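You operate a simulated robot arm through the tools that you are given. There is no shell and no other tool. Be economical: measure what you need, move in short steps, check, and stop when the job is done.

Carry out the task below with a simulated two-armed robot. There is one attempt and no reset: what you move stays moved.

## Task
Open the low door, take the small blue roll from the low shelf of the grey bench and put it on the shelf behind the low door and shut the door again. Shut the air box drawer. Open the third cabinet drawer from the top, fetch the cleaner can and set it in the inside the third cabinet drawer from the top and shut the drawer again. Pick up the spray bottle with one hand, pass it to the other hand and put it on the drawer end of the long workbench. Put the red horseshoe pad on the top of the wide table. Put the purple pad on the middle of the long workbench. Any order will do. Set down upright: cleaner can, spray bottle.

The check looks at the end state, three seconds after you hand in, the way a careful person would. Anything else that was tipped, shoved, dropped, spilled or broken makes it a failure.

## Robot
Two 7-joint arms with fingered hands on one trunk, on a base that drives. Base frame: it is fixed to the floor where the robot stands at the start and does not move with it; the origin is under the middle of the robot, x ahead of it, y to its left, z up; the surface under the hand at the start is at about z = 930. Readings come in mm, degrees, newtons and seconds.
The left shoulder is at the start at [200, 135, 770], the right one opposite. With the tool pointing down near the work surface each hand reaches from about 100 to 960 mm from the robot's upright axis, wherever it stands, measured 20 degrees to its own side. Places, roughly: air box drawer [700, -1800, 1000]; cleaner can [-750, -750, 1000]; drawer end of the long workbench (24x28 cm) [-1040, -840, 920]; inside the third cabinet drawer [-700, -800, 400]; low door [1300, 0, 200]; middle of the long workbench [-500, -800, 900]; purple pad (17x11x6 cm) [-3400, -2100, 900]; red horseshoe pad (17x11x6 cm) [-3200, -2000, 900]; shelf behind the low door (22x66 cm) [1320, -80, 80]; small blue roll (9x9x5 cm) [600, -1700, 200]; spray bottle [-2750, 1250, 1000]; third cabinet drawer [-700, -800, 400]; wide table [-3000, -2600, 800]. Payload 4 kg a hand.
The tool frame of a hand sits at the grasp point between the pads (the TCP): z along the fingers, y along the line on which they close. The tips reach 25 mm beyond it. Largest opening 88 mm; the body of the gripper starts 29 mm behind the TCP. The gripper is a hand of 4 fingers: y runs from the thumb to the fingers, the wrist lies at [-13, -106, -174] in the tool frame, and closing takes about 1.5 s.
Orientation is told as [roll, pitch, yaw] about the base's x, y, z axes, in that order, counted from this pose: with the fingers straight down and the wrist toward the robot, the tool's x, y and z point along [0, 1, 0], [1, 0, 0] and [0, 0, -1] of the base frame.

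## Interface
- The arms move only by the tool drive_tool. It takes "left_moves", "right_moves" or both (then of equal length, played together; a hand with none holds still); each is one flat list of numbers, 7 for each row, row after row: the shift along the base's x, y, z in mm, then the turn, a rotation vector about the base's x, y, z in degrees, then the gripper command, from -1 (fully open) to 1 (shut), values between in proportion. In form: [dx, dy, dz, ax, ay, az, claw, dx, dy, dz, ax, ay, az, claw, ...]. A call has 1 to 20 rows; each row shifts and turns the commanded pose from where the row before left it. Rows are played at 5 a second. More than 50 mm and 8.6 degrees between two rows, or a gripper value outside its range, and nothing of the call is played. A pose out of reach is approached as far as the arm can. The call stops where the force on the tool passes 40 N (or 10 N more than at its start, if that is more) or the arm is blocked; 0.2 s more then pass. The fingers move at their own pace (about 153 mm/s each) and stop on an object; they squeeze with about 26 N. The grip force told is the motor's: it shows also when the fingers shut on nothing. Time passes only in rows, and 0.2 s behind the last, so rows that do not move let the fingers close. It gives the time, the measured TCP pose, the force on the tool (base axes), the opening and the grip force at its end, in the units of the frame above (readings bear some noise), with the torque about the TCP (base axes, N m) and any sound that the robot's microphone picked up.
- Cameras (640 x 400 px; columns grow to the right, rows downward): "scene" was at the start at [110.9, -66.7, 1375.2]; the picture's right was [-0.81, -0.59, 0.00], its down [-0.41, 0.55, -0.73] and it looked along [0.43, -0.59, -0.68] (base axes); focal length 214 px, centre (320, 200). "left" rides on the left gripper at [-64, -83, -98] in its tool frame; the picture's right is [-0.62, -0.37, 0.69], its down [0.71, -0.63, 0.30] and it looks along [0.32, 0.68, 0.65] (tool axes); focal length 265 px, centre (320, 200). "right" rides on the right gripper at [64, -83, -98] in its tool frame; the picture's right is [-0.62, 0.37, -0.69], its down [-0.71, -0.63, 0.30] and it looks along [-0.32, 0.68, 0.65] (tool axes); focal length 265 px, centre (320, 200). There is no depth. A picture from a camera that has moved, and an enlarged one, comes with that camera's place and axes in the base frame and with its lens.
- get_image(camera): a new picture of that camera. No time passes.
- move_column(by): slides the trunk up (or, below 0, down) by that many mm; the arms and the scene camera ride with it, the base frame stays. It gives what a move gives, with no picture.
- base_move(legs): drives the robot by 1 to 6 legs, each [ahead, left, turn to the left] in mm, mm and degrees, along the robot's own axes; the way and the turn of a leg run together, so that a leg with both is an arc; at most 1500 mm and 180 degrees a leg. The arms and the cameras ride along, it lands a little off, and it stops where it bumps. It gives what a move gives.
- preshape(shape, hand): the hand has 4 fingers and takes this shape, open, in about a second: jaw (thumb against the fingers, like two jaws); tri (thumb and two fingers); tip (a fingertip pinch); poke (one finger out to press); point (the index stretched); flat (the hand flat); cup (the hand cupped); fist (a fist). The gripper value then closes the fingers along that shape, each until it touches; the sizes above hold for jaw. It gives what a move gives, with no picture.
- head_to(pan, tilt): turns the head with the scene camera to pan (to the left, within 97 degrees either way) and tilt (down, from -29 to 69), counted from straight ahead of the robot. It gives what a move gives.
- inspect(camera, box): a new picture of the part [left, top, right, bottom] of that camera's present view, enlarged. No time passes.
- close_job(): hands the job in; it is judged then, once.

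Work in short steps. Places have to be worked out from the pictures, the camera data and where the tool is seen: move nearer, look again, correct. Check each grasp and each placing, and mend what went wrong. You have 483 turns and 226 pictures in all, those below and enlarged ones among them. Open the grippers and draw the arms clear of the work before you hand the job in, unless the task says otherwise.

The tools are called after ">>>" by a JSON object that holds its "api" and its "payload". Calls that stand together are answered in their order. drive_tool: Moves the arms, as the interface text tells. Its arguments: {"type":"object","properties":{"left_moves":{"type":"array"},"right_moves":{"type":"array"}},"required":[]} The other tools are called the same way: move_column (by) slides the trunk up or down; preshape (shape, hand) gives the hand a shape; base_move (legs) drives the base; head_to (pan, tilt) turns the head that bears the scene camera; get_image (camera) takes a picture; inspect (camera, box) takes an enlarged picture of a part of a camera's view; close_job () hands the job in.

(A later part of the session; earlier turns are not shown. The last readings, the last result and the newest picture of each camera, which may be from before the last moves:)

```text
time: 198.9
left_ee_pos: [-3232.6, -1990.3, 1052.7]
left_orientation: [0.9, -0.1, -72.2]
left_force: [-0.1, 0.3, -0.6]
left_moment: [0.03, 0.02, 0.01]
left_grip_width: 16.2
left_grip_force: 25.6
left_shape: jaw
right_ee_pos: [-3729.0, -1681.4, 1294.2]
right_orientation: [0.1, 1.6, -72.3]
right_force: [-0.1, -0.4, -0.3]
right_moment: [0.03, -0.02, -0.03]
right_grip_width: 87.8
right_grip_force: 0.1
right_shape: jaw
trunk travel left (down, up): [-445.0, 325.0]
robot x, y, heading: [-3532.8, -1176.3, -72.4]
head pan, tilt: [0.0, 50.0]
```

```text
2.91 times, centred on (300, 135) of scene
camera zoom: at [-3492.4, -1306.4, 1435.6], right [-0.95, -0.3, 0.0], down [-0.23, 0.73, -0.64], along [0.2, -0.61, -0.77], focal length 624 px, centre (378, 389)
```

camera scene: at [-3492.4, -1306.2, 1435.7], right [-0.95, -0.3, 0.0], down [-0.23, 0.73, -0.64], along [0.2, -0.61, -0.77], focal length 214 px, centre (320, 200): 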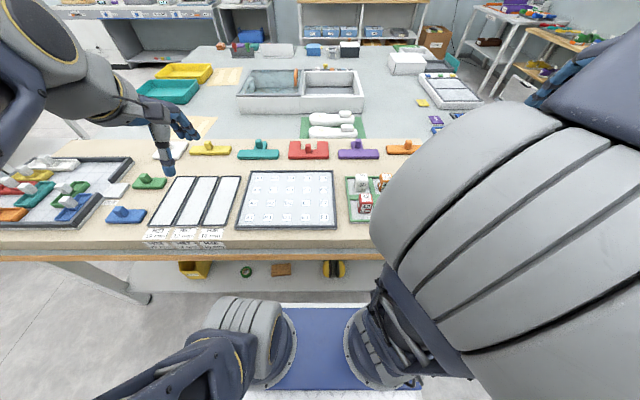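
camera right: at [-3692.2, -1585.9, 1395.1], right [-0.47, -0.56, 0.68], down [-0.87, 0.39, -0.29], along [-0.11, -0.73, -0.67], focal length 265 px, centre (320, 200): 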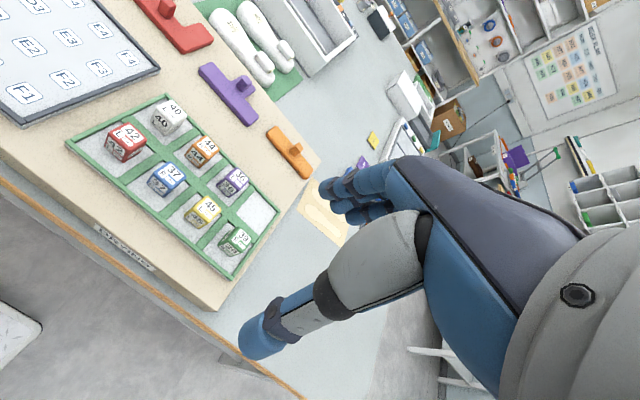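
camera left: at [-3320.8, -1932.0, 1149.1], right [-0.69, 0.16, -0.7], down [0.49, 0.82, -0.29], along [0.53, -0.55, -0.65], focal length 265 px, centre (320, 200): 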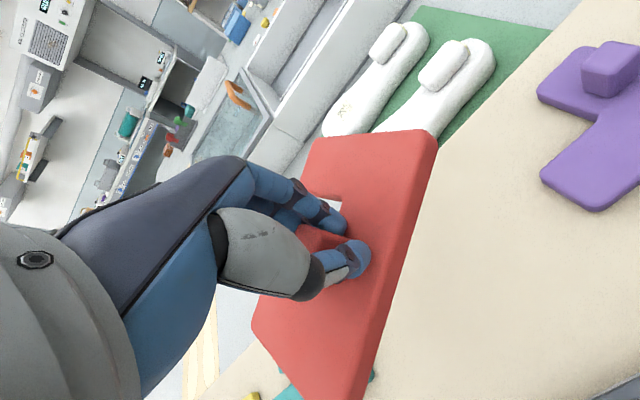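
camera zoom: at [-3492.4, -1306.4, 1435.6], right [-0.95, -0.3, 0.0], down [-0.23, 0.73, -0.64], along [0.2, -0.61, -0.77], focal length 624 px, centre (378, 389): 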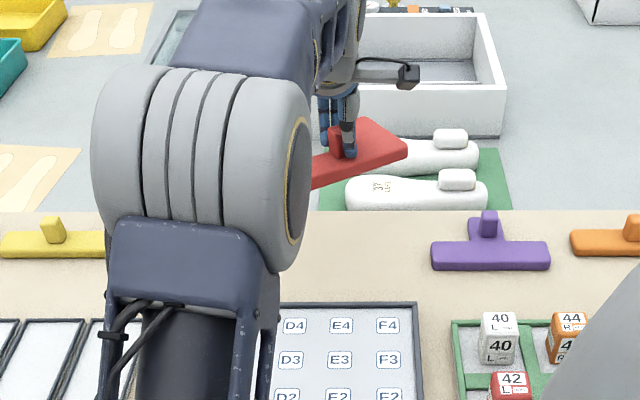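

The red pad hangs level. I move the left hand aside and bring the right hand near the purple pad.

>>> {"api": "drive_tool", "payload": {"left_moves": [21, 33, 15, 0, 0, 0, 1, 21, 33, 15, 0, 0, 0, 1, 21, 33, 15, 0, 0, 0, 1, 21, 33, 15, 0, 0, 0, 1, 0, 0, 0, 0, 0, 0, 1, 0, 0, 0, 0, 0, 0, 1, 0, 0, 0, 0, 0, 0, 1, 0, 0, 0, 0, 0, 0, 1, 0, 0, 0, 0, 0, 0, 1, 0, 0, 0, 0, 0, 0, 1, 0, 0, 0, 0, 0, 0, 1], "right_moves": [26, -27.8, -24, 0, 0, 0, -1, 26, -27.8, -24, 0, 0, 0, -1, 26, -27.8, -24, 0, 0, 0, -1, 26, -27.8, -24, 0, 0, 0, -1, 26, -27.8, -24, 0, 0, 0, -1, 26, -27.8, -24, 0, 0, 0, -1, 26, -27.8, -24, 0, 0, 0, -1, 26, -27.8, -24, 0, 0, 0, -1, 26, -27.8, -24, 0, 0, 0, -1, 26, -27.8, -24, 0, 0, 0, -1, 26, -27.8, -24, 0, 0, 0, -1]}}

>>> {"api": "get_image", "payload": {"camera": "right"}}

```text
time: 201.3
left_ee_pos: [-3147.7, -1860.9, 1113.3]
left_orientation: [0.9, -0.2, -72.2]
left_force: [0.9, -0.1, -0.1]
left_moment: [0.03, 0.02, -0.02]
left_grip_width: 16.2
left_grip_force: 25.9
left_shape: jaw
right_ee_pos: [-3467.8, -1964.6, 1051.2]
right_orientation: [0.1, 1.4, -72.4]
right_force: [-0.4, 0.9, 0.8]
right_moment: [-0.01, -0.01, -0.03]
right_grip_width: 87.9
right_grip_force: 0.1
right_shape: jaw
right hand out of reach, approached as far as the arm can: row 7, 8
trunk travel left (down, up): [-445.0, 325.0]
robot x, y, heading: [-3538.7, -1178.6, -72.6]
head pan, tilt: [0.0, 50.0]
```

```text
144 pictures are left
camera right: at [-3430.5, -1868.5, 1150.7], right [-0.47, -0.56, 0.68], down [-0.87, 0.39, -0.29], along [-0.11, -0.73, -0.67], focal length 265 px, centre (320, 200)
```

right: 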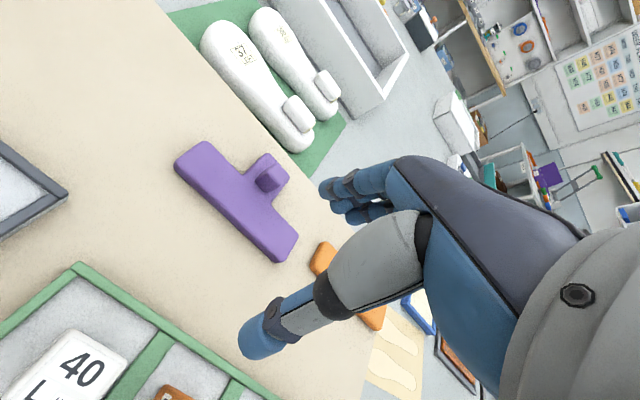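

Purple knob top estimated at (-3414,-2080,899). I move over it at safe height.

>>> {"api": "drive_tool", "payload": {"right_moves": [13.5, -29, -10, 0, 0, 0, -1, 13.5, -29, -10, 0, 0, 0, -1, 13.5, -29, -10, 0, 0, 0, -1, 13.5, -29, -10, 0, 0, 0, -1, 0, 0, -20, 0, 0, 0, -1, 0, 0, -20, 0, 0, 0, -1]}}

>>> {"api": "get_image", "payload": {"camera": "right"}}

>>> {"api": "inspect", "payload": {"camera": "scene", "box": [280, 80, 440, 180]}}

```text
time: 202.8
left_ee_pos: [-3147.8, -1860.9, 1112.8]
left_orientation: [0.9, -0.1, -72.1]
left_force: [0.3, -1.3, -1.4]
left_moment: [-0.05, 0.02, 0.02]
left_grip_width: 16.3
left_grip_force: 25.7
left_shape: jaw
right_ee_pos: [-3412.4, -2078.7, 970.9]
right_orientation: [0.2, 1.6, -72.3]
right_force: [0.4, -0.3, 0.2]
right_moment: [-0.01, -0.01, 0.03]
right_grip_width: 87.8
right_grip_force: 0.1
right_shape: jaw
trunk travel left (down, up): [-445.0, 325.0]
robot x, y, heading: [-3533.2, -1175.5, -72.4]
head pan, tilt: [0.0, 50.0]
```

```text
143 pictures are left
camera right: at [-3375.1, -1983.6, 1070.2], right [-0.47, -0.56, 0.68], down [-0.87, 0.39, -0.29], along [-0.11, -0.73, -0.67], focal length 265 px, centre (320, 200)
```

right: 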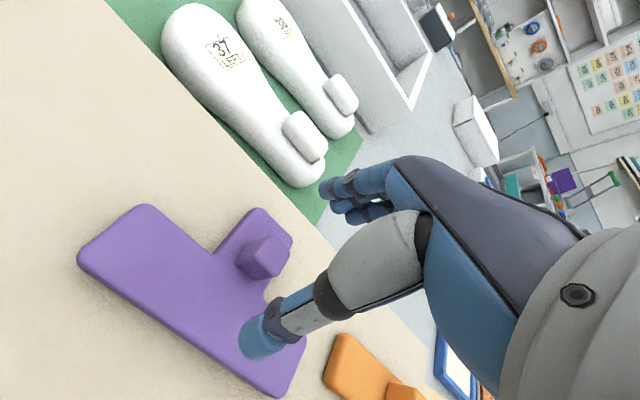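

```text
4.00 times, centred on (360, 130) of scene
camera zoom: at [-3492.4, -1306.2, 1435.7], right [-0.95, -0.3, 0.0], down [-0.23, 0.73, -0.64], along [0.2, -0.61, -0.77], focal length 858 px, centre (160, 480)
```

zoom: 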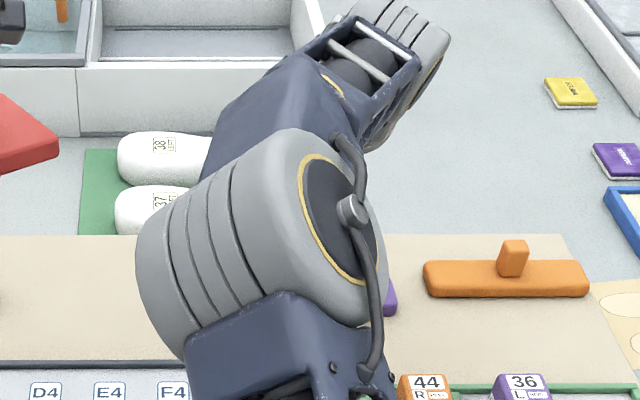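

Knob confirmed at (-3411,-2081). I descend and close.

>>> {"api": "drive_tool", "payload": {"right_moves": [1, -2, -22, 0, 0, 0, -1, 0, 0, -22, 0, 0, 0, -1, 0, 0, -20, 0, 0, 0, -1, 0, 0, 0, 0, 0, 0, 1, 0, 0, 0, 0, 0, 0, 1, 0, 0, 0, 0, 0, 0, 1, 0, 0, 0, 0, 0, 0, 1, 0, 0, 0, 0, 0, 0, 1, 0, 0, 0, 0, 0, 0, 1, 0, 0, 0, 0, 0, 0, 1, 0, 0, 25, 0, 0, 0, 1, 0, 0, 40, 0, 0, 0, 1, 0, 0, 40, 0, 0, 0, 1]}}

>>> {"api": "get_image", "payload": {"camera": "right"}}

```text
time: 205.6
left_ee_pos: [-3146.7, -1860.9, 1112.6]
left_orientation: [0.9, -0.1, -72.1]
left_force: [0.4, 0.0, -1.1]
left_moment: [0.03, 0.02, -0.04]
left_grip_width: 16.3
left_grip_force: 26.1
left_shape: jaw
right_ee_pos: [-3410.8, -2081.2, 1011.9]
right_orientation: [0.2, 1.7, -72.3]
right_force: [-0.6, 0.4, -1.6]
right_moment: [0.02, -0.03, -0.03]
right_grip_width: 18.1
right_grip_force: 25.5
right_shape: jaw
trunk travel left (down, up): [-445.0, 325.0]
robot x, y, heading: [-3535.3, -1175.3, -72.4]
head pan, tilt: [0.0, 50.0]
```

```text
141 pictures are left
camera right: at [-3373.1, -1985.5, 1111.6], right [-0.47, -0.56, 0.68], down [-0.87, 0.39, -0.29], along [-0.11, -0.73, -0.67], focal length 265 px, centre (320, 200)
```

right: 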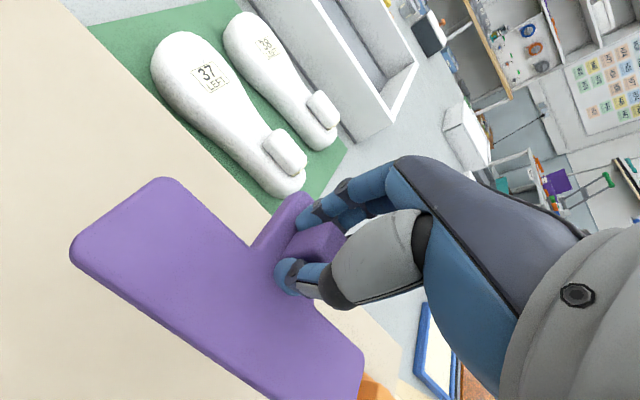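

Purple is held too. I raise and draw in the right hand, back off a bit and shift right to inspect the free right end of the table.

>>> {"api": "drive_tool", "payload": {"right_moves": [-9, 28, 25, 0, 0, 0, 1, -9, 28, 25, 0, 0, 0, 1, -9, 28, 25, 0, 0, 0, 1, -9, 28, 25, 0, 0, 0, 1, -9, 28, 25, 0, 0, 0, 1], "left_moves": [0, 0, 15, 0, 0, 0, 1, 0, 0, 15, 0, 0, 0, 1, 0, 0, 15, 0, 0, 0, 1, 0, 0, 15, 0, 0, 0, 1, 0, 0, 15, 0, 0, 0, 1]}}

>>> {"api": "base_move", "payload": {"legs": [[-120, 0, 0], [0, -350, 0]]}}

>>> {"api": "head_to", "payload": {"pan": -40, "tilt": 45}}

>>> {"api": "get_image", "payload": {"camera": "scene"}}

```text
time: 206.8
left_ee_pos: [-3147.5, -1861.8, 1186.9]
left_orientation: [0.8, -0.1, -72.1]
left_force: [0.6, -0.2, -1.2]
left_moment: [0.01, 0.04, 0.01]
left_grip_width: 16.1
left_grip_force: 26.2
left_shape: jaw
right_ee_pos: [-3456.1, -1942.0, 1135.3]
right_orientation: [0.1, 1.6, -72.3]
right_force: [0.6, 0.2, -0.7]
right_moment: [-0.02, -0.04, -0.01]
right_grip_width: 18.3
right_grip_force: 26.1
right_shape: jaw
trunk travel left (down, up): [-445.0, 325.0]
robot x, y, heading: [-3536.0, -1174.6, -72.2]
head pan, tilt: [0.0, 50.0]
```

```text
time: 209.9
left_ee_pos: [-3522.3, -1851.6, 1187.6]
left_orientation: [0.9, 0.0, -72.4]
left_force: [0.0, 0.0, -0.8]
left_moment: [0.0, 0.0, -0.02]
left_grip_width: 16.3
left_grip_force: 25.7
left_shape: jaw
right_ee_pos: [-3831.2, -1933.3, 1136.3]
right_orientation: [0.1, 1.7, -72.5]
right_force: [0.5, -0.3, -0.2]
right_moment: [0.0, -0.03, 0.0]
right_grip_width: 17.9
right_grip_force: 25.9
right_shape: jaw
trunk travel left (down, up): [-445.0, 325.0]
robot x, y, heading: [-3906.8, -1163.4, -72.7]
head pan, tilt: [0.0, 50.0]
```

```text
time: 210.9
left_ee_pos: [-3521.9, -1853.7, 1188.3]
left_orientation: [0.8, 0.0, -72.5]
left_force: [0.4, -1.3, -0.9]
left_moment: [0.02, 0.01, 0.03]
left_grip_width: 16.2
left_grip_force: 25.9
left_shape: jaw
right_ee_pos: [-3831.9, -1933.2, 1137.7]
right_orientation: [0.1, 1.5, -72.6]
right_force: [0.2, -0.6, -1.9]
right_moment: [-0.07, -0.01, 0.01]
right_grip_width: 18.1
right_grip_force: 25.5
right_shape: jaw
trunk travel left (down, up): [-445.0, 325.0]
robot x, y, heading: [-3904.5, -1166.8, -72.6]
head pan, tilt: [-40.0, 45.0]
```

```text
140 pictures are left
camera scene: at [-3918.2, -1298.6, 1442.5], right [-0.92, 0.38, 0.0], down [0.27, 0.65, -0.71], along [-0.27, -0.65, -0.71], focal length 214 px, centre (320, 200)
```

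scene: 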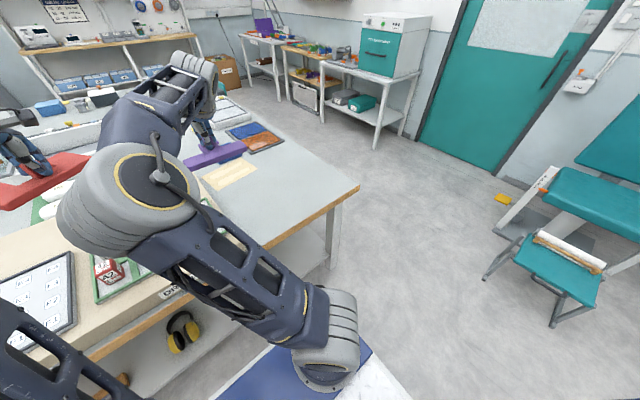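

The right end of the table has a big free area around (-4066,-2001). I shift the base right so the left hand with the red pad comes above it.

>>> {"api": "base_move", "payload": {"legs": [[0, -550, 0]]}}

>>> {"api": "head_to", "payload": {"pan": 5, "tilt": 50}}

>>> {"api": "get_image", "payload": {"camera": "scene"}}

>>> {"api": "get_image", "payload": {"camera": "left"}}

```text
time: 214.1
left_ee_pos: [-4054.2, -2018.4, 1187.4]
left_orientation: [0.8, -0.1, -72.8]
left_force: [-0.9, 0.0, -1.0]
left_moment: [0.04, 0.02, 0.03]
left_grip_width: 16.1
left_grip_force: 25.8
left_shape: jaw
right_ee_pos: [-4363.5, -2097.1, 1135.2]
right_orientation: [0.0, 1.7, -72.9]
right_force: [-0.6, 0.3, -0.3]
right_moment: [-0.01, -0.01, 0.02]
right_grip_width: 18.1
right_grip_force: 26.2
right_shape: jaw
trunk travel left (down, up): [-445.0, 325.0]
robot x, y, heading: [-4436.6, -1330.1, -72.7]
head pan, tilt: [-40.0, 45.0]
```

```text
time: 215.2
left_ee_pos: [-4055.5, -2018.5, 1187.3]
left_orientation: [0.9, -0.2, -72.8]
left_force: [0.6, -0.1, -0.7]
left_moment: [-0.01, 0.02, 0.02]
left_grip_width: 16.1
left_grip_force: 26.0
left_shape: jaw
right_ee_pos: [-4363.7, -2096.3, 1136.9]
right_orientation: [0.1, 1.7, -72.9]
right_force: [0.7, 0.8, -1.2]
right_moment: [-0.01, 0.01, 0.03]
right_grip_width: 18.2
right_grip_force: 25.6
right_shape: jaw
trunk travel left (down, up): [-445.0, 325.0]
robot x, y, heading: [-4436.6, -1326.5, -73.0]
head pan, tilt: [5.0, 50.0]
```

```text
139 pictures are left
camera scene: at [-4387.0, -1459.0, 1435.6], right [-0.93, -0.38, 0.0], down [-0.29, 0.71, -0.64], along [0.24, -0.6, -0.77], focal length 214 px, centre (320, 200)
```

scene: 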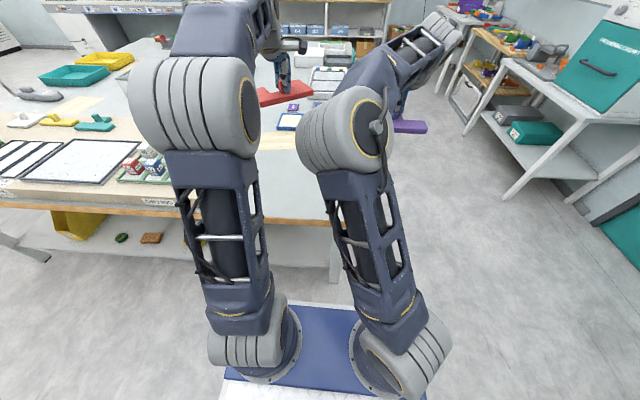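

```text
138 pictures are left
camera left: at [-4142.6, -1958.2, 1284.0], right [-0.69, 0.17, -0.7], down [0.5, 0.81, -0.3], along [0.52, -0.56, -0.65], focal length 265 px, centre (320, 200)
```

left: 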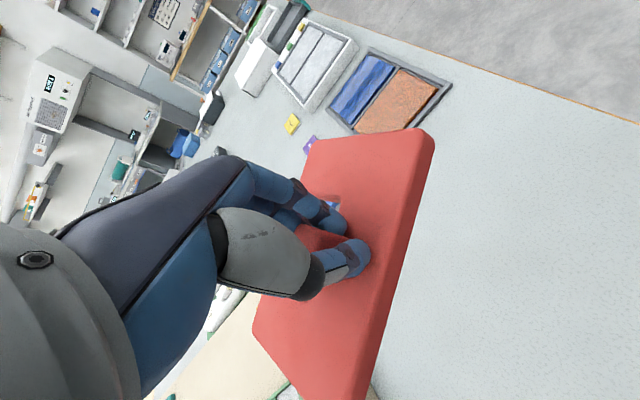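

The free table surface lies to the right of the pad in this view. I shift the target 85 mm further right, move the purple pad out of the way, and lower.

>>> {"api": "drive_tool", "payload": {"left_moves": [-29, 5, -20, 0, 0, 0, 1, -29, 5, -20, 0, 0, 0, 1, -29, 5, -20, 0, 0, 0, 1, 0, 0, -40, 0, 0, 0, 1, 0, 0, -40, 0, 0, 0, 1, 0, 0, -40, 0, 0, 0, 1, 0, 0, -40, 0, 0, 0, 1], "right_moves": [-38, 10, 10, 0, 0, 0, 1, -38, 10, 10, 0, 0, 0, 1, -38, 10, 10, 0, 0, 0, 1, 0, 0, 0, 0, 0, 0, 1, 0, 0, 0, 0, 0, 0, 1, 0, 0, 0, 0, 0, 0, 1, 0, 0, 0, 0, 0, 0, 1]}}

>>> {"api": "get_image", "payload": {"camera": "left"}}

```text
time: 216.8
left_ee_pos: [-4141.8, -2001.3, 968.6]
left_orientation: [0.8, -0.1, -72.8]
left_force: [-0.2, 0.0, 0.1]
left_moment: [0.01, 0.0, 0.0]
left_grip_width: 16.2
left_grip_force: 26.2
left_shape: jaw
right_ee_pos: [-4476.7, -2067.1, 1167.7]
right_orientation: [0.0, 1.6, -72.9]
right_force: [0.2, 0.3, -0.3]
right_moment: [-0.03, 0.02, -0.02]
right_grip_width: 18.5
right_grip_force: 25.7
right_shape: jaw
trunk travel left (down, up): [-445.0, 325.0]
robot x, y, heading: [-4436.9, -1330.4, -73.1]
head pan, tilt: [5.0, 50.0]
```

```text
137 pictures are left
camera left: at [-4229.1, -1941.8, 1064.6], right [-0.69, 0.17, -0.7], down [0.5, 0.81, -0.3], along [0.52, -0.56, -0.65], focal length 265 px, centre (320, 200)
```

left: 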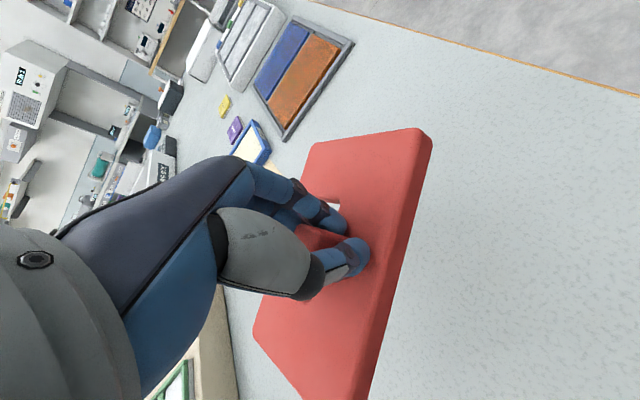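

The spot below is clear grey table. I lower until contact.

>>> {"api": "drive_tool", "payload": {"left_moves": [0, 0, -35, 0, 0, 0, 1, 0, 0, -35, 0, 0, 0, 1, 0, 0, -10, 0, 0, 0, 1, 0, 0, -8, 0, 0, 0, 1, 0, 0, -8, 0, 0, 0, 1, 0, 0, -6, 0, 0, 0, 1, 0, 0, -6, 0, 0, 0, 1, 0, 0, -6, 0, 0, 0, 1, 0, 0, -6, 0, 0, 0, 1, 0, 0, -6, 0, 0, 0, 1]}}

```text
time: 219.0
left_ee_pos: [-4140.7, -2003.7, 844.4]
left_orientation: [0.9, -0.5, -72.8]
left_force: [-1.5, 3.2, 18.9]
left_moment: [-0.05, -0.12, -0.08]
left_grip_width: 16.7
left_grip_force: 25.3
left_shape: jaw
right_ee_pos: [-4478.3, -2066.6, 1168.0]
right_orientation: [0.1, 1.7, -72.9]
right_force: [0.0, 0.1, 0.3]
right_moment: [0.0, 0.01, 0.01]
right_grip_width: 18.0
right_grip_force: 25.9
right_shape: jaw
trunk travel left (down, up): [-445.0, 325.0]
robot x, y, heading: [-4438.3, -1325.8, -72.8]
head pan, tilt: [5.0, 50.0]
```

Contact (19 N at z≈844). I open and lift away, then look.

>>> {"api": "drive_tool", "payload": {"left_moves": [0, 0, 2, 0, 0, 0, 1, 0, 0, 0, 0, 0, 0, -1, 0, 0, 0, 0, 0, 0, -1, 0, 0, 0, 0, 0, 0, -1, 0, 0, 0, 0, 0, 0, -1, 0, 0, 0, 0, 0, 0, -1, 0, 0, 20, 0, 0, 0, -1, 0, 0, 40, 0, 0, 0, -1, 0, 0, 45, 0, 0, 0, -1, 0, 0, 45, 0, 0, 0, -1, 0, 0, 45, 0, 0, 0, -1, 0, 0, 45, 0, 0, 0, -1]}}

>>> {"api": "get_image", "payload": {"camera": "left"}}

```text
time: 221.6
left_ee_pos: [-4141.1, -2003.0, 1083.2]
left_orientation: [0.8, -0.1, -72.7]
left_force: [-0.8, 0.9, 0.1]
left_moment: [-0.04, 0.0, 0.01]
left_grip_width: 87.6
left_grip_force: 0.2
left_shape: jaw
right_ee_pos: [-4477.8, -2067.4, 1166.6]
right_orientation: [0.1, 1.5, -72.9]
right_force: [-0.2, -0.3, -0.8]
right_moment: [0.0, -0.01, -0.03]
right_grip_width: 18.0
right_grip_force: 25.9
right_shape: jaw
trunk travel left (down, up): [-445.0, 325.0]
robot x, y, heading: [-4436.3, -1331.8, -73.1]
head pan, tilt: [5.0, 50.0]
```

```text
136 pictures are left
camera left: at [-4229.1, -1942.9, 1180.4], right [-0.69, 0.17, -0.7], down [0.5, 0.81, -0.29], along [0.52, -0.55, -0.65], focal length 265 px, centre (320, 200)
```

left: 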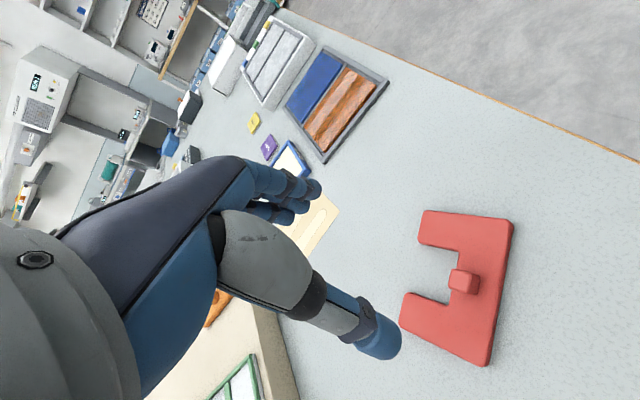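

The red pad lies flat on the wide table. Next the purple pad goes to the long bench: I draw both hands in, back away and turn toward the bench direction.

>>> {"api": "drive_tool", "payload": {"left_moves": [-12, 38, 20, 0, 0, 0, -1, -12, 38, 20, 0, 0, 0, -1, -12, 38, 20, 0, 0, 0, -1, -12, 38, 20, 0, 0, 0, -1, -12, 38, 20, 0, 0, 0, -1], "right_moves": [-12, 38, 8, 0, 0, 0, 1, -12, 38, 8, 0, 0, 0, 1, -12, 38, 8, 0, 0, 0, 1, -12, 38, 8, 0, 0, 0, 1, -12, 38, 8, 0, 0, 0, 1]}}

>>> {"api": "base_move", "payload": {"legs": [[-350, 0, 0], [0, 0, 90]]}}

>>> {"api": "head_to", "payload": {"pan": 0, "tilt": 25}}

>>> {"api": "get_image", "payload": {"camera": "scene"}}

```text
time: 222.8
left_ee_pos: [-4200.0, -1811.8, 1183.8]
left_orientation: [0.9, -0.1, -72.7]
left_force: [0.4, 0.1, -0.3]
left_moment: [0.01, -0.04, -0.03]
left_grip_width: 87.7
left_grip_force: 0.1
left_shape: jaw
right_ee_pos: [-4537.8, -1876.1, 1207.0]
right_orientation: [0.1, 1.6, -72.9]
right_force: [-0.1, -0.6, -1.4]
right_moment: [0.0, 0.0, 0.02]
right_grip_width: 18.2
right_grip_force: 26.1
right_shape: jaw
trunk travel left (down, up): [-445.0, 325.0]
robot x, y, heading: [-4435.3, -1330.3, -72.8]
head pan, tilt: [5.0, 50.0]
```

```text
time: 228.9
left_ee_pos: [-4053.6, -761.7, 1184.0]
left_orientation: [0.9, -0.2, 17.0]
left_force: [0.2, -0.5, -1.0]
left_moment: [0.03, 0.0, -0.02]
left_grip_width: 87.9
left_grip_force: 0.2
left_shape: jaw
right_ee_pos: [-3991.9, -1098.3, 1206.3]
right_orientation: [0.1, 1.7, 16.8]
right_force: [-0.1, 0.0, -0.4]
right_moment: [0.01, -0.02, -0.01]
right_grip_width: 18.0
right_grip_force: 25.9
right_shape: jaw
trunk travel left (down, up): [-445.0, 325.0]
robot x, y, heading: [-4537.2, -995.9, 16.8]
head pan, tilt: [5.0, 50.0]
```

```text
time: 229.8
left_ee_pos: [-4055.3, -761.5, 1184.2]
left_orientation: [0.9, -0.3, 17.1]
left_force: [-0.6, -0.8, 0.4]
left_moment: [-0.01, -0.01, 0.0]
left_grip_width: 87.7
left_grip_force: 0.1
left_shape: jaw
right_ee_pos: [-3992.7, -1098.3, 1206.6]
right_orientation: [0.2, 1.5, 16.8]
right_force: [0.3, -0.4, -0.3]
right_moment: [0.06, 0.02, -0.01]
right_grip_width: 18.3
right_grip_force: 26.0
right_shape: jaw
trunk travel left (down, up): [-445.0, 325.0]
robot x, y, heading: [-4539.7, -993.9, 16.7]
head pan, tilt: [0.0, 25.0]
```

```text
135 pictures are left
camera scene: at [-4391.0, -949.5, 1473.1], right [0.29, -0.96, 0.0], down [-0.41, -0.12, -0.91], along [0.87, 0.26, -0.42], focal length 214 px, centre (320, 200)
```

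scene: 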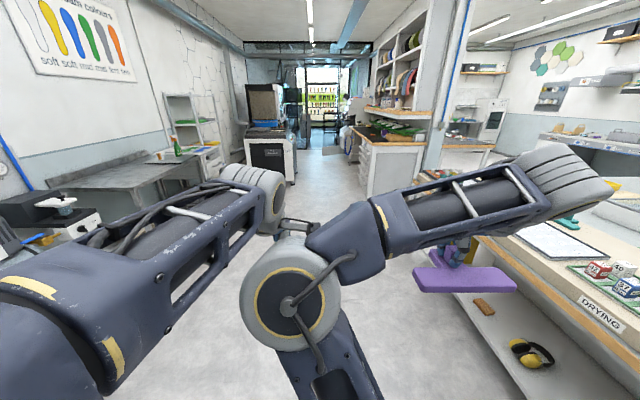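

I can also spot the spray bottle (green with orange nozzle) near the metal bench's far end. I drive up the lane to beside the bench end and turn to face the bench direction.

>>> {"api": "base_move", "payload": {"legs": [[1400, -45, 0], [1330, -45, 0]]}}

>>> {"api": "head_to", "payload": {"pan": 60, "tilt": 25}}

>>> {"api": "get_image", "payload": {"camera": "scene"}}

```text
time: 243.1
left_ee_pos: [-1400.5, -53.6, 1185.3]
left_orientation: [1.0, -0.2, 16.4]
left_force: [0.1, -0.2, -0.1]
left_moment: [-0.03, 0.01, 0.0]
left_grip_width: 87.7
left_grip_force: 0.0
left_shape: jaw
right_ee_pos: [-1342.6, -391.6, 1207.1]
right_orientation: [0.1, 1.6, 16.4]
right_force: [-0.1, -0.4, -0.6]
right_moment: [0.01, -0.02, -0.02]
right_grip_width: 18.0
right_grip_force: 26.7
right_shape: jaw
trunk travel left (down, up): [-445.0, 325.0]
robot x, y, heading: [-1887.9, -280.5, 16.4]
head pan, tilt: [0.0, 25.0]
```

```text
time: 244.4
left_ee_pos: [-1400.4, -54.3, 1183.3]
left_orientation: [0.9, -0.2, 16.4]
left_force: [-0.4, -0.1, -0.3]
left_moment: [0.01, 0.02, 0.04]
left_grip_width: 87.6
left_grip_force: 0.0
left_shape: jaw
right_ee_pos: [-1341.2, -391.4, 1206.4]
right_orientation: [0.1, 1.6, 16.4]
right_force: [-0.6, 1.1, -0.1]
right_moment: [0.02, -0.02, -0.01]
right_grip_width: 18.0
right_grip_force: 26.0
right_shape: jaw
trunk travel left (down, up): [-445.0, 325.0]
robot x, y, heading: [-1887.2, -283.0, 16.5]
head pan, tilt: [60.0, 25.0]
```

```text
134 pictures are left
camera scene: at [-1805.3, -176.1, 1473.1], right [0.97, -0.24, 0.0], down [-0.1, -0.41, -0.91], along [0.21, 0.88, -0.42], focal length 214 px, centre (320, 200)
```

scene: 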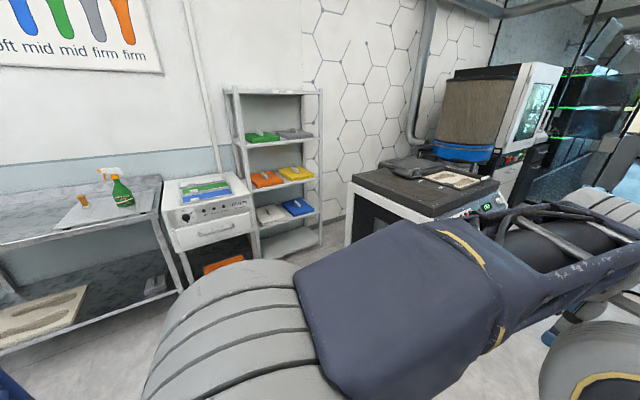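

Spray bottle located at about (-2700,1230). First the purple pad: I turn to face the bench and strafe into the corridor.

>>> {"api": "base_move", "payload": {"legs": [[0, 0, -89]]}}

>>> {"api": "head_to", "payload": {"pan": 30, "tilt": 40}}

>>> {"api": "get_image", "payload": {"camera": "scene"}}

```text
time: 248.6
left_ee_pos: [-1643.7, -760.4, 1184.1]
left_orientation: [1.0, -0.1, -71.7]
left_force: [0.1, -0.9, -0.2]
left_moment: [0.03, 0.0, 0.01]
left_grip_width: 87.7
left_grip_force: 0.0
left_shape: jaw
right_ee_pos: [-1977.0, -830.2, 1206.7]
right_orientation: [0.1, 1.6, -71.7]
right_force: [0.1, -0.4, -0.5]
right_moment: [-0.02, 0.0, -0.05]
right_grip_width: 17.7
right_grip_force: 25.7
right_shape: jaw
trunk travel left (down, up): [-445.0, 325.0]
robot x, y, heading: [-1886.6, -282.1, -71.8]
head pan, tilt: [60.0, 25.0]
```

```text
time: 249.5
left_ee_pos: [-1642.6, -761.7, 1182.5]
left_orientation: [0.9, -0.2, -71.7]
left_force: [-0.5, 0.5, 0.1]
left_moment: [0.01, -0.02, 0.01]
left_grip_width: 87.9
left_grip_force: 0.1
left_shape: jaw
right_ee_pos: [-1978.2, -830.6, 1207.4]
right_orientation: [0.1, 1.6, -71.8]
right_force: [0.0, -0.7, -0.8]
right_moment: [0.01, -0.01, 0.0]
right_grip_width: 18.1
right_grip_force: 26.0
right_shape: jaw
trunk travel left (down, up): [-445.0, 325.0]
robot x, y, heading: [-1887.3, -280.5, -71.8]
head pan, tilt: [30.0, 40.0]
```

```text
133 pictures are left
camera scene: at [-1802.7, -396.3, 1449.9], right [-0.67, -0.75, 0.0], down [-0.48, 0.43, -0.77], along [0.57, -0.51, -0.64], focal length 214 px, centre (320, 200)
```

scene: 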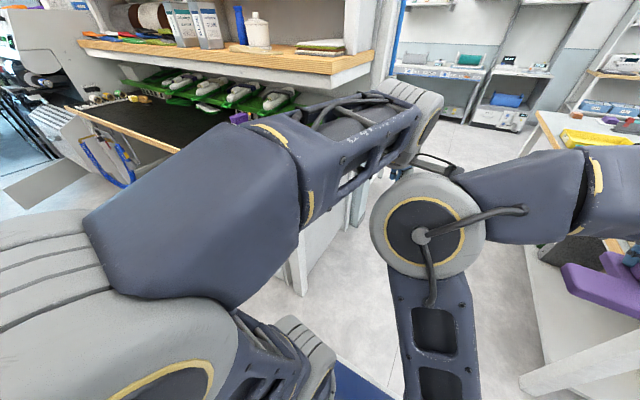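

Hands stay in front of the bench edge; the way is clear. I strafe left along the bench to its middle.

>>> {"api": "base_move", "payload": {"legs": [[0, 0, -0.7], [60, 700, 0], [60, 610, 0]]}}

>>> {"api": "head_to", "payload": {"pan": 0, "tilt": 45}}

>>> {"api": "get_image", "payload": {"camera": "scene"}}

>>> {"api": "get_image", "payload": {"camera": "right"}}

```text
time: 256.7
left_ee_pos: [-370.3, -488.4, 1184.9]
left_orientation: [0.9, -0.3, -72.6]
left_force: [-0.2, 0.4, -0.3]
left_moment: [0.0, -0.04, 0.0]
left_grip_width: 87.6
left_grip_force: 0.2
left_shape: jaw
right_ee_pos: [-706.1, -553.7, 1205.9]
right_orientation: [0.1, 1.6, -72.8]
right_force: [-0.2, -0.4, -0.5]
right_moment: [0.0, -0.03, -0.02]
right_grip_width: 17.8
right_grip_force: 25.8
right_shape: jaw
trunk travel left (down, up): [-445.0, 325.0]
robot x, y, heading: [-604.3, -9.5, -72.5]
head pan, tilt: [30.0, 40.0]
```

```text
time: 257.7
left_ee_pos: [-369.3, -490.0, 1183.3]
left_orientation: [0.8, -0.1, -72.7]
left_force: [0.3, -0.1, -0.2]
left_moment: [0.01, -0.04, -0.01]
left_grip_width: 87.8
left_grip_force: 0.0
left_shape: jaw
right_ee_pos: [-705.3, -553.7, 1206.8]
right_orientation: [0.1, 1.6, -72.7]
right_force: [-0.2, 0.6, 0.0]
right_moment: [0.01, -0.01, 0.01]
right_grip_width: 18.2
right_grip_force: 26.3
right_shape: jaw
trunk travel left (down, up): [-445.0, 325.0]
robot x, y, heading: [-602.5, -7.8, -72.6]
head pan, tilt: [0.0, 45.0]
```

```text
132 pictures are left
camera scene: at [-561.5, -141.4, 1442.6], right [-0.95, -0.3, 0.0], down [-0.21, 0.68, -0.71], along [0.21, -0.68, -0.71], focal length 214 px, centre (320, 200)
```

scene: 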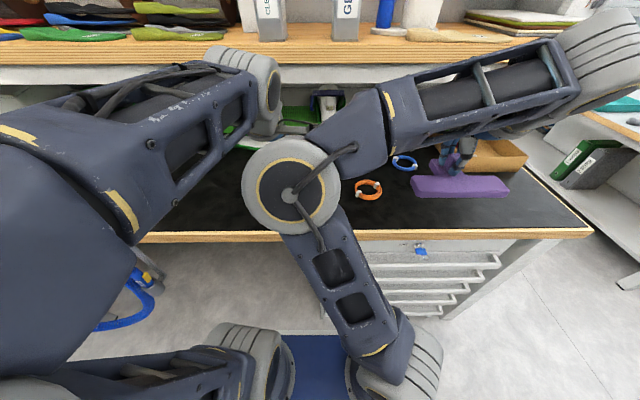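

```text
131 pictures are left
camera right: at [-668.3, -457.8, 1306.6], right [-0.48, -0.55, 0.68], down [-0.87, 0.4, -0.29], along [-0.11, -0.73, -0.67], focal length 265 px, centre (320, 200)
```

right: 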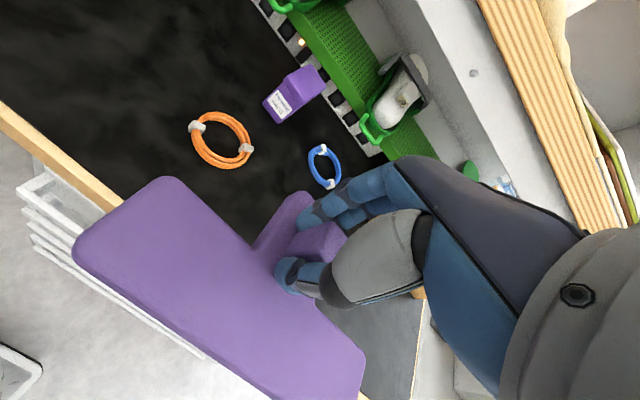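

The spot left of the orange coil is free; target about (-400,-740). I strafe 236 mm left and then extend the right arm.

>>> {"api": "base_move", "payload": {"legs": [[0, 236, 0]]}}

>>> {"api": "drive_tool", "payload": {"right_moves": [10, -32, -15, 0, 0, 0, 1, 10, -32, -15, 0, 0, 0, 1, 10, -32, -15, 0, 0, 0, 1, 10, -32, -15, 0, 0, 0, 1, 10, -32, -15, 0, 0, 0, 1, 10, -32, -15, 0, 0, 0, 1]}}

>>> {"api": "get_image", "payload": {"camera": "right"}}

>>> {"api": "get_image", "payload": {"camera": "scene"}}

```text
time: 259.4
left_ee_pos: [-145.2, -419.8, 1184.8]
left_orientation: [0.8, -0.1, -72.7]
left_force: [0.0, 0.5, 0.1]
left_moment: [-0.01, -0.01, -0.01]
left_grip_width: 87.6
left_grip_force: 0.1
left_shape: jaw
right_ee_pos: [-482.0, -482.5, 1205.7]
right_orientation: [0.1, 1.7, -72.8]
right_force: [0.7, 0.1, -0.8]
right_moment: [0.03, -0.02, 0.03]
right_grip_width: 18.0
right_grip_force: 26.3
right_shape: jaw
trunk travel left (down, up): [-445.0, 325.0]
robot x, y, heading: [-377.8, 64.7, -72.9]
head pan, tilt: [0.0, 45.0]
```

```text
time: 260.2
left_ee_pos: [-142.9, -421.6, 1183.1]
left_orientation: [0.7, -0.1, -71.9]
left_force: [1.0, -0.9, -0.3]
left_moment: [0.04, 0.13, -0.03]
left_grip_width: 87.6
left_grip_force: 0.0
left_shape: jaw
right_ee_pos: [-457.7, -559.7, 1171.0]
right_orientation: [0.2, 1.3, -72.8]
right_force: [-1.0, -0.1, -1.5]
right_moment: [0.01, -0.02, 0.01]
right_grip_width: 17.9
right_grip_force: 25.9
right_shape: jaw
trunk travel left (down, up): [-445.0, 325.0]
robot x, y, heading: [-380.2, 63.4, -72.9]
head pan, tilt: [0.0, 45.0]
stopped in row 3 (left hand): the force on the tool passed its limit at 60 N (the readings are from after the stop); the commanded pose is now the measured one
```

```text
130 pictures are left
camera right: at [-420.7, -464.1, 1271.6], right [-0.48, -0.55, 0.68], down [-0.87, 0.4, -0.29], along [-0.11, -0.73, -0.67], focal length 265 px, centre (320, 200)
```

right: 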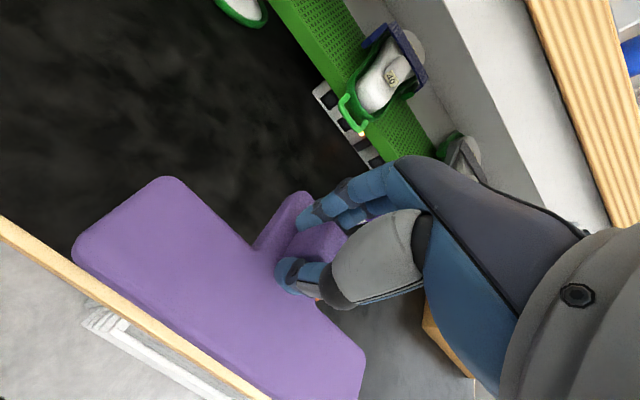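

```text
129 pictures are left
camera scene: at [-336.7, -71.8, 1442.6], right [-0.96, -0.29, 0.0], down [-0.21, 0.68, -0.71], along [0.21, -0.68, -0.71], focal length 214 px, centre (320, 200)
```

scene: 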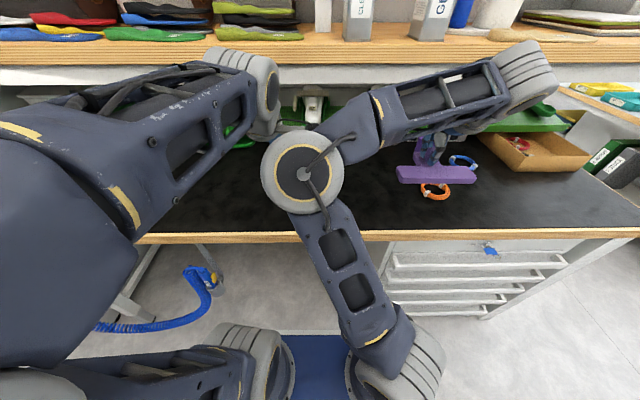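

The right elbow touched the left hand. I move the left hand outward to the left and back, then continue.

>>> {"api": "drive_tool", "payload": {"left_moves": [30, 30, 10, 0, 0, 0, -1, 30, 30, 10, 0, 0, 0, -1, 30, 30, 10, 0, 0, 0, -1, 30, 30, 10, 0, 0, 0, -1, 30, 30, 10, 0, 0, 0, -1]}}

>>> {"api": "drive_tool", "payload": {"right_moves": [12, -32, -15, 0, 0, 0, 1, 12, -32, -15, 0, 0, 0, 1, 12, -32, -15, 0, 0, 0, 1, 12, -32, -15, 0, 0, 0, 1, 10, -32, -15, 0, 0, 0, 1, 0, -20, -15, 0, 0, 0, 1]}}

>>> {"api": "get_image", "payload": {"camera": "scene"}}

>>> {"api": "get_image", "payload": {"camera": "right"}}

```text
time: 260.5
left_ee_pos: [-130.5, -411.2, 1187.7]
left_orientation: [0.0, -0.4, -71.7]
left_force: [-0.1, 0.8, 0.9]
left_moment: [0.09, 0.09, 0.01]
left_grip_width: 88.2
left_grip_force: 0.0
left_shape: jaw
right_ee_pos: [-455.9, -559.5, 1171.2]
right_orientation: [0.1, 1.6, -72.6]
right_force: [-0.3, 0.0, -1.3]
right_moment: [-0.03, 0.0, 0.01]
right_grip_width: 18.0
right_grip_force: 26.2
right_shape: jaw
trunk travel left (down, up): [-445.0, 325.0]
robot x, y, heading: [-378.5, 61.7, -72.7]
head pan, tilt: [0.0, 45.0]
stopped in row 1 (left hand): the force on the tool passed its limit at 48 N (the readings are from after the stop); the commanded pose is now the measured one
```

```text
time: 261.1
left_ee_pos: [-130.5, -413.1, 1190.2]
left_orientation: [-0.3, -0.7, -71.1]
left_force: [0.6, -0.6, 1.0]
left_moment: [0.1, 0.1, 0.02]
left_grip_width: 87.8
left_grip_force: 0.0
left_shape: jaw
right_ee_pos: [-434.0, -617.7, 1144.2]
right_orientation: [0.3, 1.4, -72.3]
right_force: [0.3, 0.0, 0.1]
right_moment: [-0.01, 0.0, 0.03]
right_grip_width: 17.9
right_grip_force: 25.7
right_shape: jaw
trunk travel left (down, up): [-445.0, 325.0]
robot x, y, heading: [-379.4, 65.0, -72.8]
head pan, tilt: [0.0, 45.0]
stopped in row 3 (left hand): the force on the tool passed its limit at 51 N (the readings are from after the stop); the commanded pose is now the measured one
```

```text
128 pictures are left
camera scene: at [-336.7, -71.9, 1442.6], right [-0.96, -0.3, 0.0], down [-0.21, 0.68, -0.71], along [0.21, -0.68, -0.71], focal length 214 px, centre (320, 200)
```

scene: 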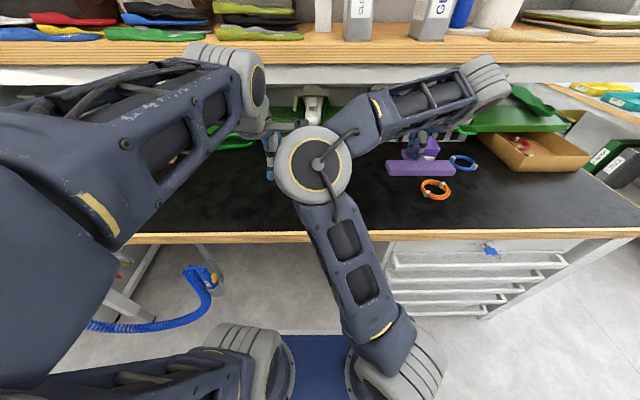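

```text
127 pictures are left
camera right: at [-397.1, -521.7, 1244.5], right [-0.48, -0.56, 0.68], down [-0.87, 0.39, -0.29], along [-0.11, -0.73, -0.67], focal length 265 px, centre (320, 200)
```

right: 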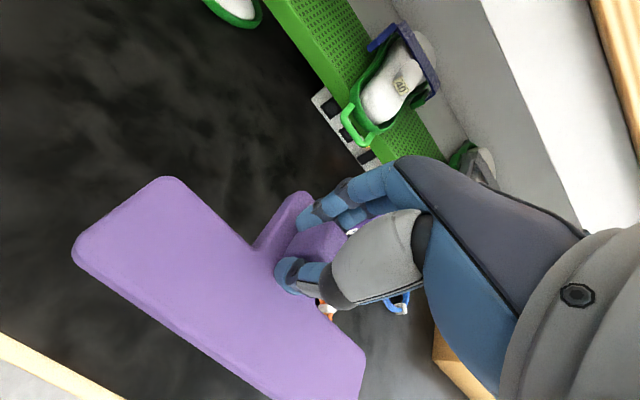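

I retreat the right arm a bit to free the contact, then move the left hand straight to the left.

>>> {"api": "drive_tool", "payload": {"right_moves": [-12, 32, 15, 0, 0, 0, 1, -12, 32, 15, 0, 0, 0, 1, -12, 32, 15, 0, 0, 0, 1, -12, 32, 15, 0, 0, 0, 1]}}

>>> {"api": "drive_tool", "payload": {"left_moves": [38, 12, 0, 0, 0, 0, -1, 38, 12, 0, 0, 0, 0, -1, 38, 12, 0, 0, 0, 0, -1, 38, 12, 0, 0, 0, 0, -1]}}

```text
time: 262.1
left_ee_pos: [-129.6, -412.1, 1189.4]
left_orientation: [-0.4, -0.7, -71.1]
left_force: [0.1, 0.0, 0.9]
left_moment: [-0.01, 0.01, 0.0]
left_grip_width: 87.7
left_grip_force: 0.1
left_shape: jaw
right_ee_pos: [-480.1, -489.5, 1205.4]
right_orientation: [0.3, 1.5, -72.3]
right_force: [0.3, -0.2, -0.5]
right_moment: [-0.05, -0.03, -0.03]
right_grip_width: 18.2
right_grip_force: 25.8
right_shape: jaw
trunk travel left (down, up): [-445.0, 325.0]
robot x, y, heading: [-378.3, 60.1, -72.7]
head pan, tilt: [0.0, 45.0]
```

```text
time: 263.1
left_ee_pos: [22.8, -362.8, 1191.0]
left_orientation: [-0.2, -0.8, -71.2]
left_force: [0.0, -0.4, 0.5]
left_moment: [-0.01, 0.01, -0.01]
left_grip_width: 87.9
left_grip_force: 0.1
left_shape: jaw
right_ee_pos: [-482.0, -488.9, 1203.8]
right_orientation: [0.1, 1.4, -72.4]
right_force: [-1.0, 0.3, -0.4]
right_moment: [-0.04, -0.01, -0.01]
right_grip_width: 18.1
right_grip_force: 26.7
right_shape: jaw
trunk travel left (down, up): [-445.0, 325.0]
robot x, y, heading: [-378.9, 61.5, -72.7]
head pan, tilt: [0.0, 45.0]
```

Free now. I extend the right hand to the target spot over the bench.

>>> {"api": "drive_tool", "payload": {"right_moves": [10, -31, -15, 0, 0, 0, 1, 10, -31, -15, 0, 0, 0, 1, 10, -31, -15, 0, 0, 0, 1, 10, -31, -15, 0, 0, 0, 1, 10, -31, -15, 0, 0, 0, 1, 10, -31, -15, 0, 0, 0, 1, 10, -31, -15, 0, 0, 0, 1, 10, -31, -15, 0, 0, 0, 1]}}

>>> {"api": "get_image", "payload": {"camera": "scene"}}

>>> {"api": "get_image", "payload": {"camera": "right"}}

```text
time: 264.9
left_ee_pos: [22.7, -364.3, 1189.4]
left_orientation: [-0.3, -0.6, -71.3]
left_force: [-0.6, -0.4, 0.7]
left_moment: [-0.04, -0.01, 0.03]
left_grip_width: 87.6
left_grip_force: 0.1
left_shape: jaw
right_ee_pos: [-400.5, -738.9, 1084.4]
right_orientation: [0.2, 1.4, -72.4]
right_force: [0.3, 0.1, -0.2]
right_moment: [-0.06, -0.03, -0.03]
right_grip_width: 17.8
right_grip_force: 25.6
right_shape: jaw
trunk travel left (down, up): [-445.0, 325.0]
robot x, y, heading: [-379.2, 61.2, -72.8]
head pan, tilt: [0.0, 45.0]
```

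```text
126 pictures are left
camera scene: at [-336.7, -71.6, 1442.6], right [-0.96, -0.3, 0.0], down [-0.21, 0.68, -0.71], along [0.21, -0.68, -0.71], focal length 214 px, centre (320, 200)
```

scene: 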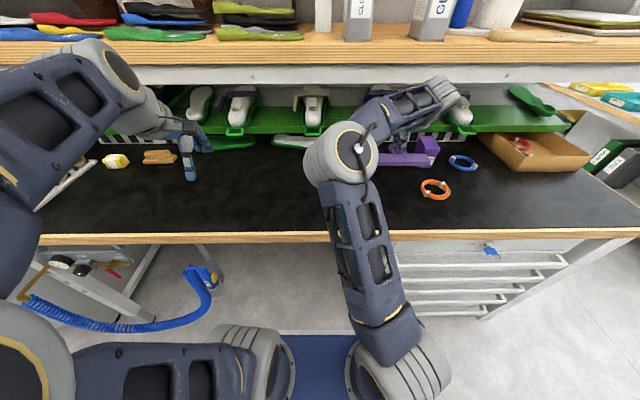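

```text
125 pictures are left
camera right: at [-364.6, -642.1, 1184.8], right [-0.48, -0.56, 0.68], down [-0.87, 0.39, -0.29], along [-0.11, -0.73, -0.67], focal length 265 px, centre (320, 200)
```

right: 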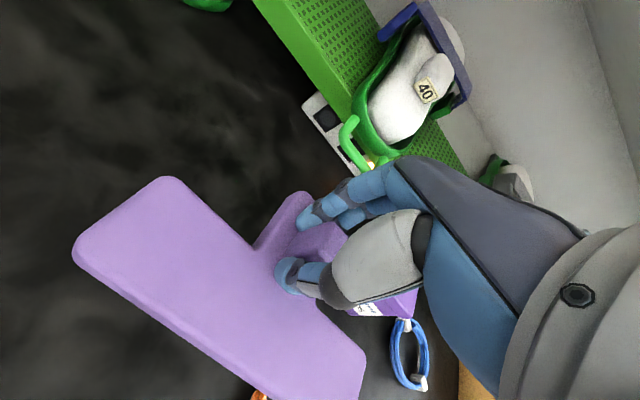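

The purple box and coils are close behind the pad. I shift it another ~115 mm left for clearance, then lower.

>>> {"api": "drive_tool", "payload": {"right_moves": [28, 11, 0, 0, 0, 0, 1, 28, 11, 0, 0, 0, 0, 1, 28, 11, 0, 0, 0, 0, 1, 28, 11, 0, 0, 0, 0, 1, 0, 0, -35, 0, 0, 0, 1, 0, 0, -35, 0, 0, 0, 1]}}

>>> {"api": "get_image", "payload": {"camera": "right"}}

```text
time: 266.3
left_ee_pos: [23.0, -364.3, 1189.9]
left_orientation: [-0.3, -0.7, -71.2]
left_force: [-0.8, -0.4, 0.8]
left_moment: [0.0, 0.03, -0.01]
left_grip_width: 87.8
left_grip_force: 0.0
left_shape: jaw
right_ee_pos: [-290.2, -692.4, 1014.1]
right_orientation: [0.2, 1.3, -72.4]
right_force: [0.3, -0.2, -1.0]
right_moment: [0.01, -0.01, 0.03]
right_grip_width: 18.2
right_grip_force: 26.3
right_shape: jaw
trunk travel left (down, up): [-445.0, 325.0]
robot x, y, heading: [-379.7, 64.3, -72.9]
head pan, tilt: [0.0, 45.0]
```

```text
124 pictures are left
camera right: at [-252.7, -597.2, 1113.7], right [-0.48, -0.56, 0.68], down [-0.87, 0.39, -0.29], along [-0.11, -0.73, -0.67], focal length 265 px, centre (320, 200)
```

right: 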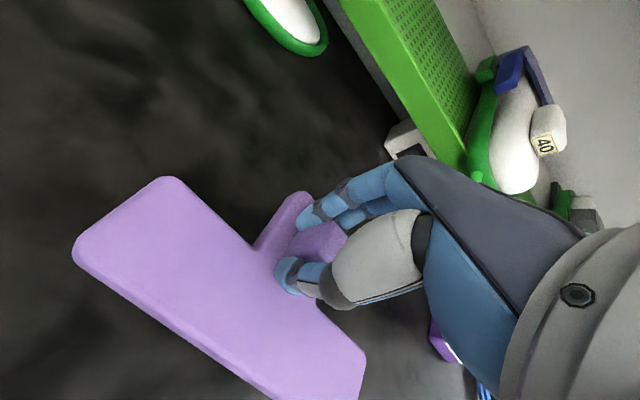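

Clear. Lower until contact.

>>> {"api": "drive_tool", "payload": {"right_moves": [0, 0, -15, 0, 0, 0, 1, 0, 0, -10, 0, 0, 0, 1, 0, 0, -6, 0, 0, 0, 1, 0, 0, -6, 0, 0, 0, 1, 0, 0, -6, 0, 0, 0, 1, 0, 0, -6, 0, 0, 0, 1, 0, 0, -6, 0, 0, 0, 1, 0, 0, -6, 0, 0, 0, 1, 0, 0, -6, 0, 0, 0, 1]}}

```text
time: 267.7
left_ee_pos: [21.6, -365.2, 1188.8]
left_orientation: [-0.3, -0.6, -71.2]
left_force: [0.6, -0.2, -0.2]
left_moment: [-0.05, -0.02, 0.0]
left_grip_width: 87.8
left_grip_force: 0.0
left_shape: jaw
right_ee_pos: [-290.0, -696.0, 973.5]
right_orientation: [0.3, 0.3, -72.6]
right_force: [0.1, 0.9, 14.8]
right_moment: [0.0, -0.02, 0.01]
right_grip_width: 20.3
right_grip_force: 25.9
right_shape: jaw
trunk travel left (down, up): [-445.0, 325.0]
robot x, y, heading: [-380.5, 64.2, -72.8]
head pan, tilt: [0.0, 45.0]
stopped in row 7 (right hand): the force on the tool passed its limit at 47 N (the readings are from after the stop); the commanded pose is now the measured one
```

Contact exactly as expected (z≈974). Release and lift.

>>> {"api": "drive_tool", "payload": {"right_moves": [0, 0, 3, 0, 0, 0, 1, 0, 0, 0, 0, 0, 0, -1, 0, 0, 0, 0, 0, 0, -1, 0, 0, 0, 0, 0, 0, -1, 0, 0, 0, 0, 0, 0, -1, 0, 0, 0, 0, 0, 0, -1, 0, 0, 20, 0, 0, 0, -1, 0, 0, 40, 0, 0, 0, -1, 0, 0, 45, 0, 0, 0, -1, 0, 0, 45, 0, 0, 0, -1, 0, 0, 40, 0, 0, 0, -1]}}

>>> {"api": "get_image", "payload": {"camera": "right"}}

```text
time: 270.1
left_ee_pos: [21.8, -365.0, 1188.9]
left_orientation: [-0.3, -0.7, -71.2]
left_force: [-0.2, -0.2, 0.3]
left_moment: [-0.02, -0.01, 0.04]
left_grip_width: 88.0
left_grip_force: 0.1
left_shape: jaw
right_ee_pos: [-290.8, -695.2, 1165.0]
right_orientation: [0.4, 0.8, -72.6]
right_force: [0.5, -0.1, -0.6]
right_moment: [-0.01, 0.02, -0.01]
right_grip_width: 87.5
right_grip_force: 0.2
right_shape: jaw
trunk travel left (down, up): [-445.0, 325.0]
robot x, y, heading: [-381.3, 64.9, -72.8]
head pan, tilt: [0.0, 45.0]
```

```text
123 pictures are left
camera right: at [-254.6, -598.6, 1264.2], right [-0.48, -0.55, 0.68], down [-0.87, 0.39, -0.3], along [-0.1, -0.74, -0.66], focal length 265 px, centre (320, 200)
```

right: 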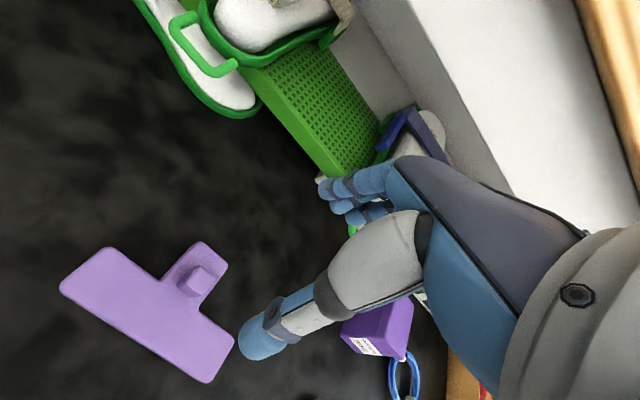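

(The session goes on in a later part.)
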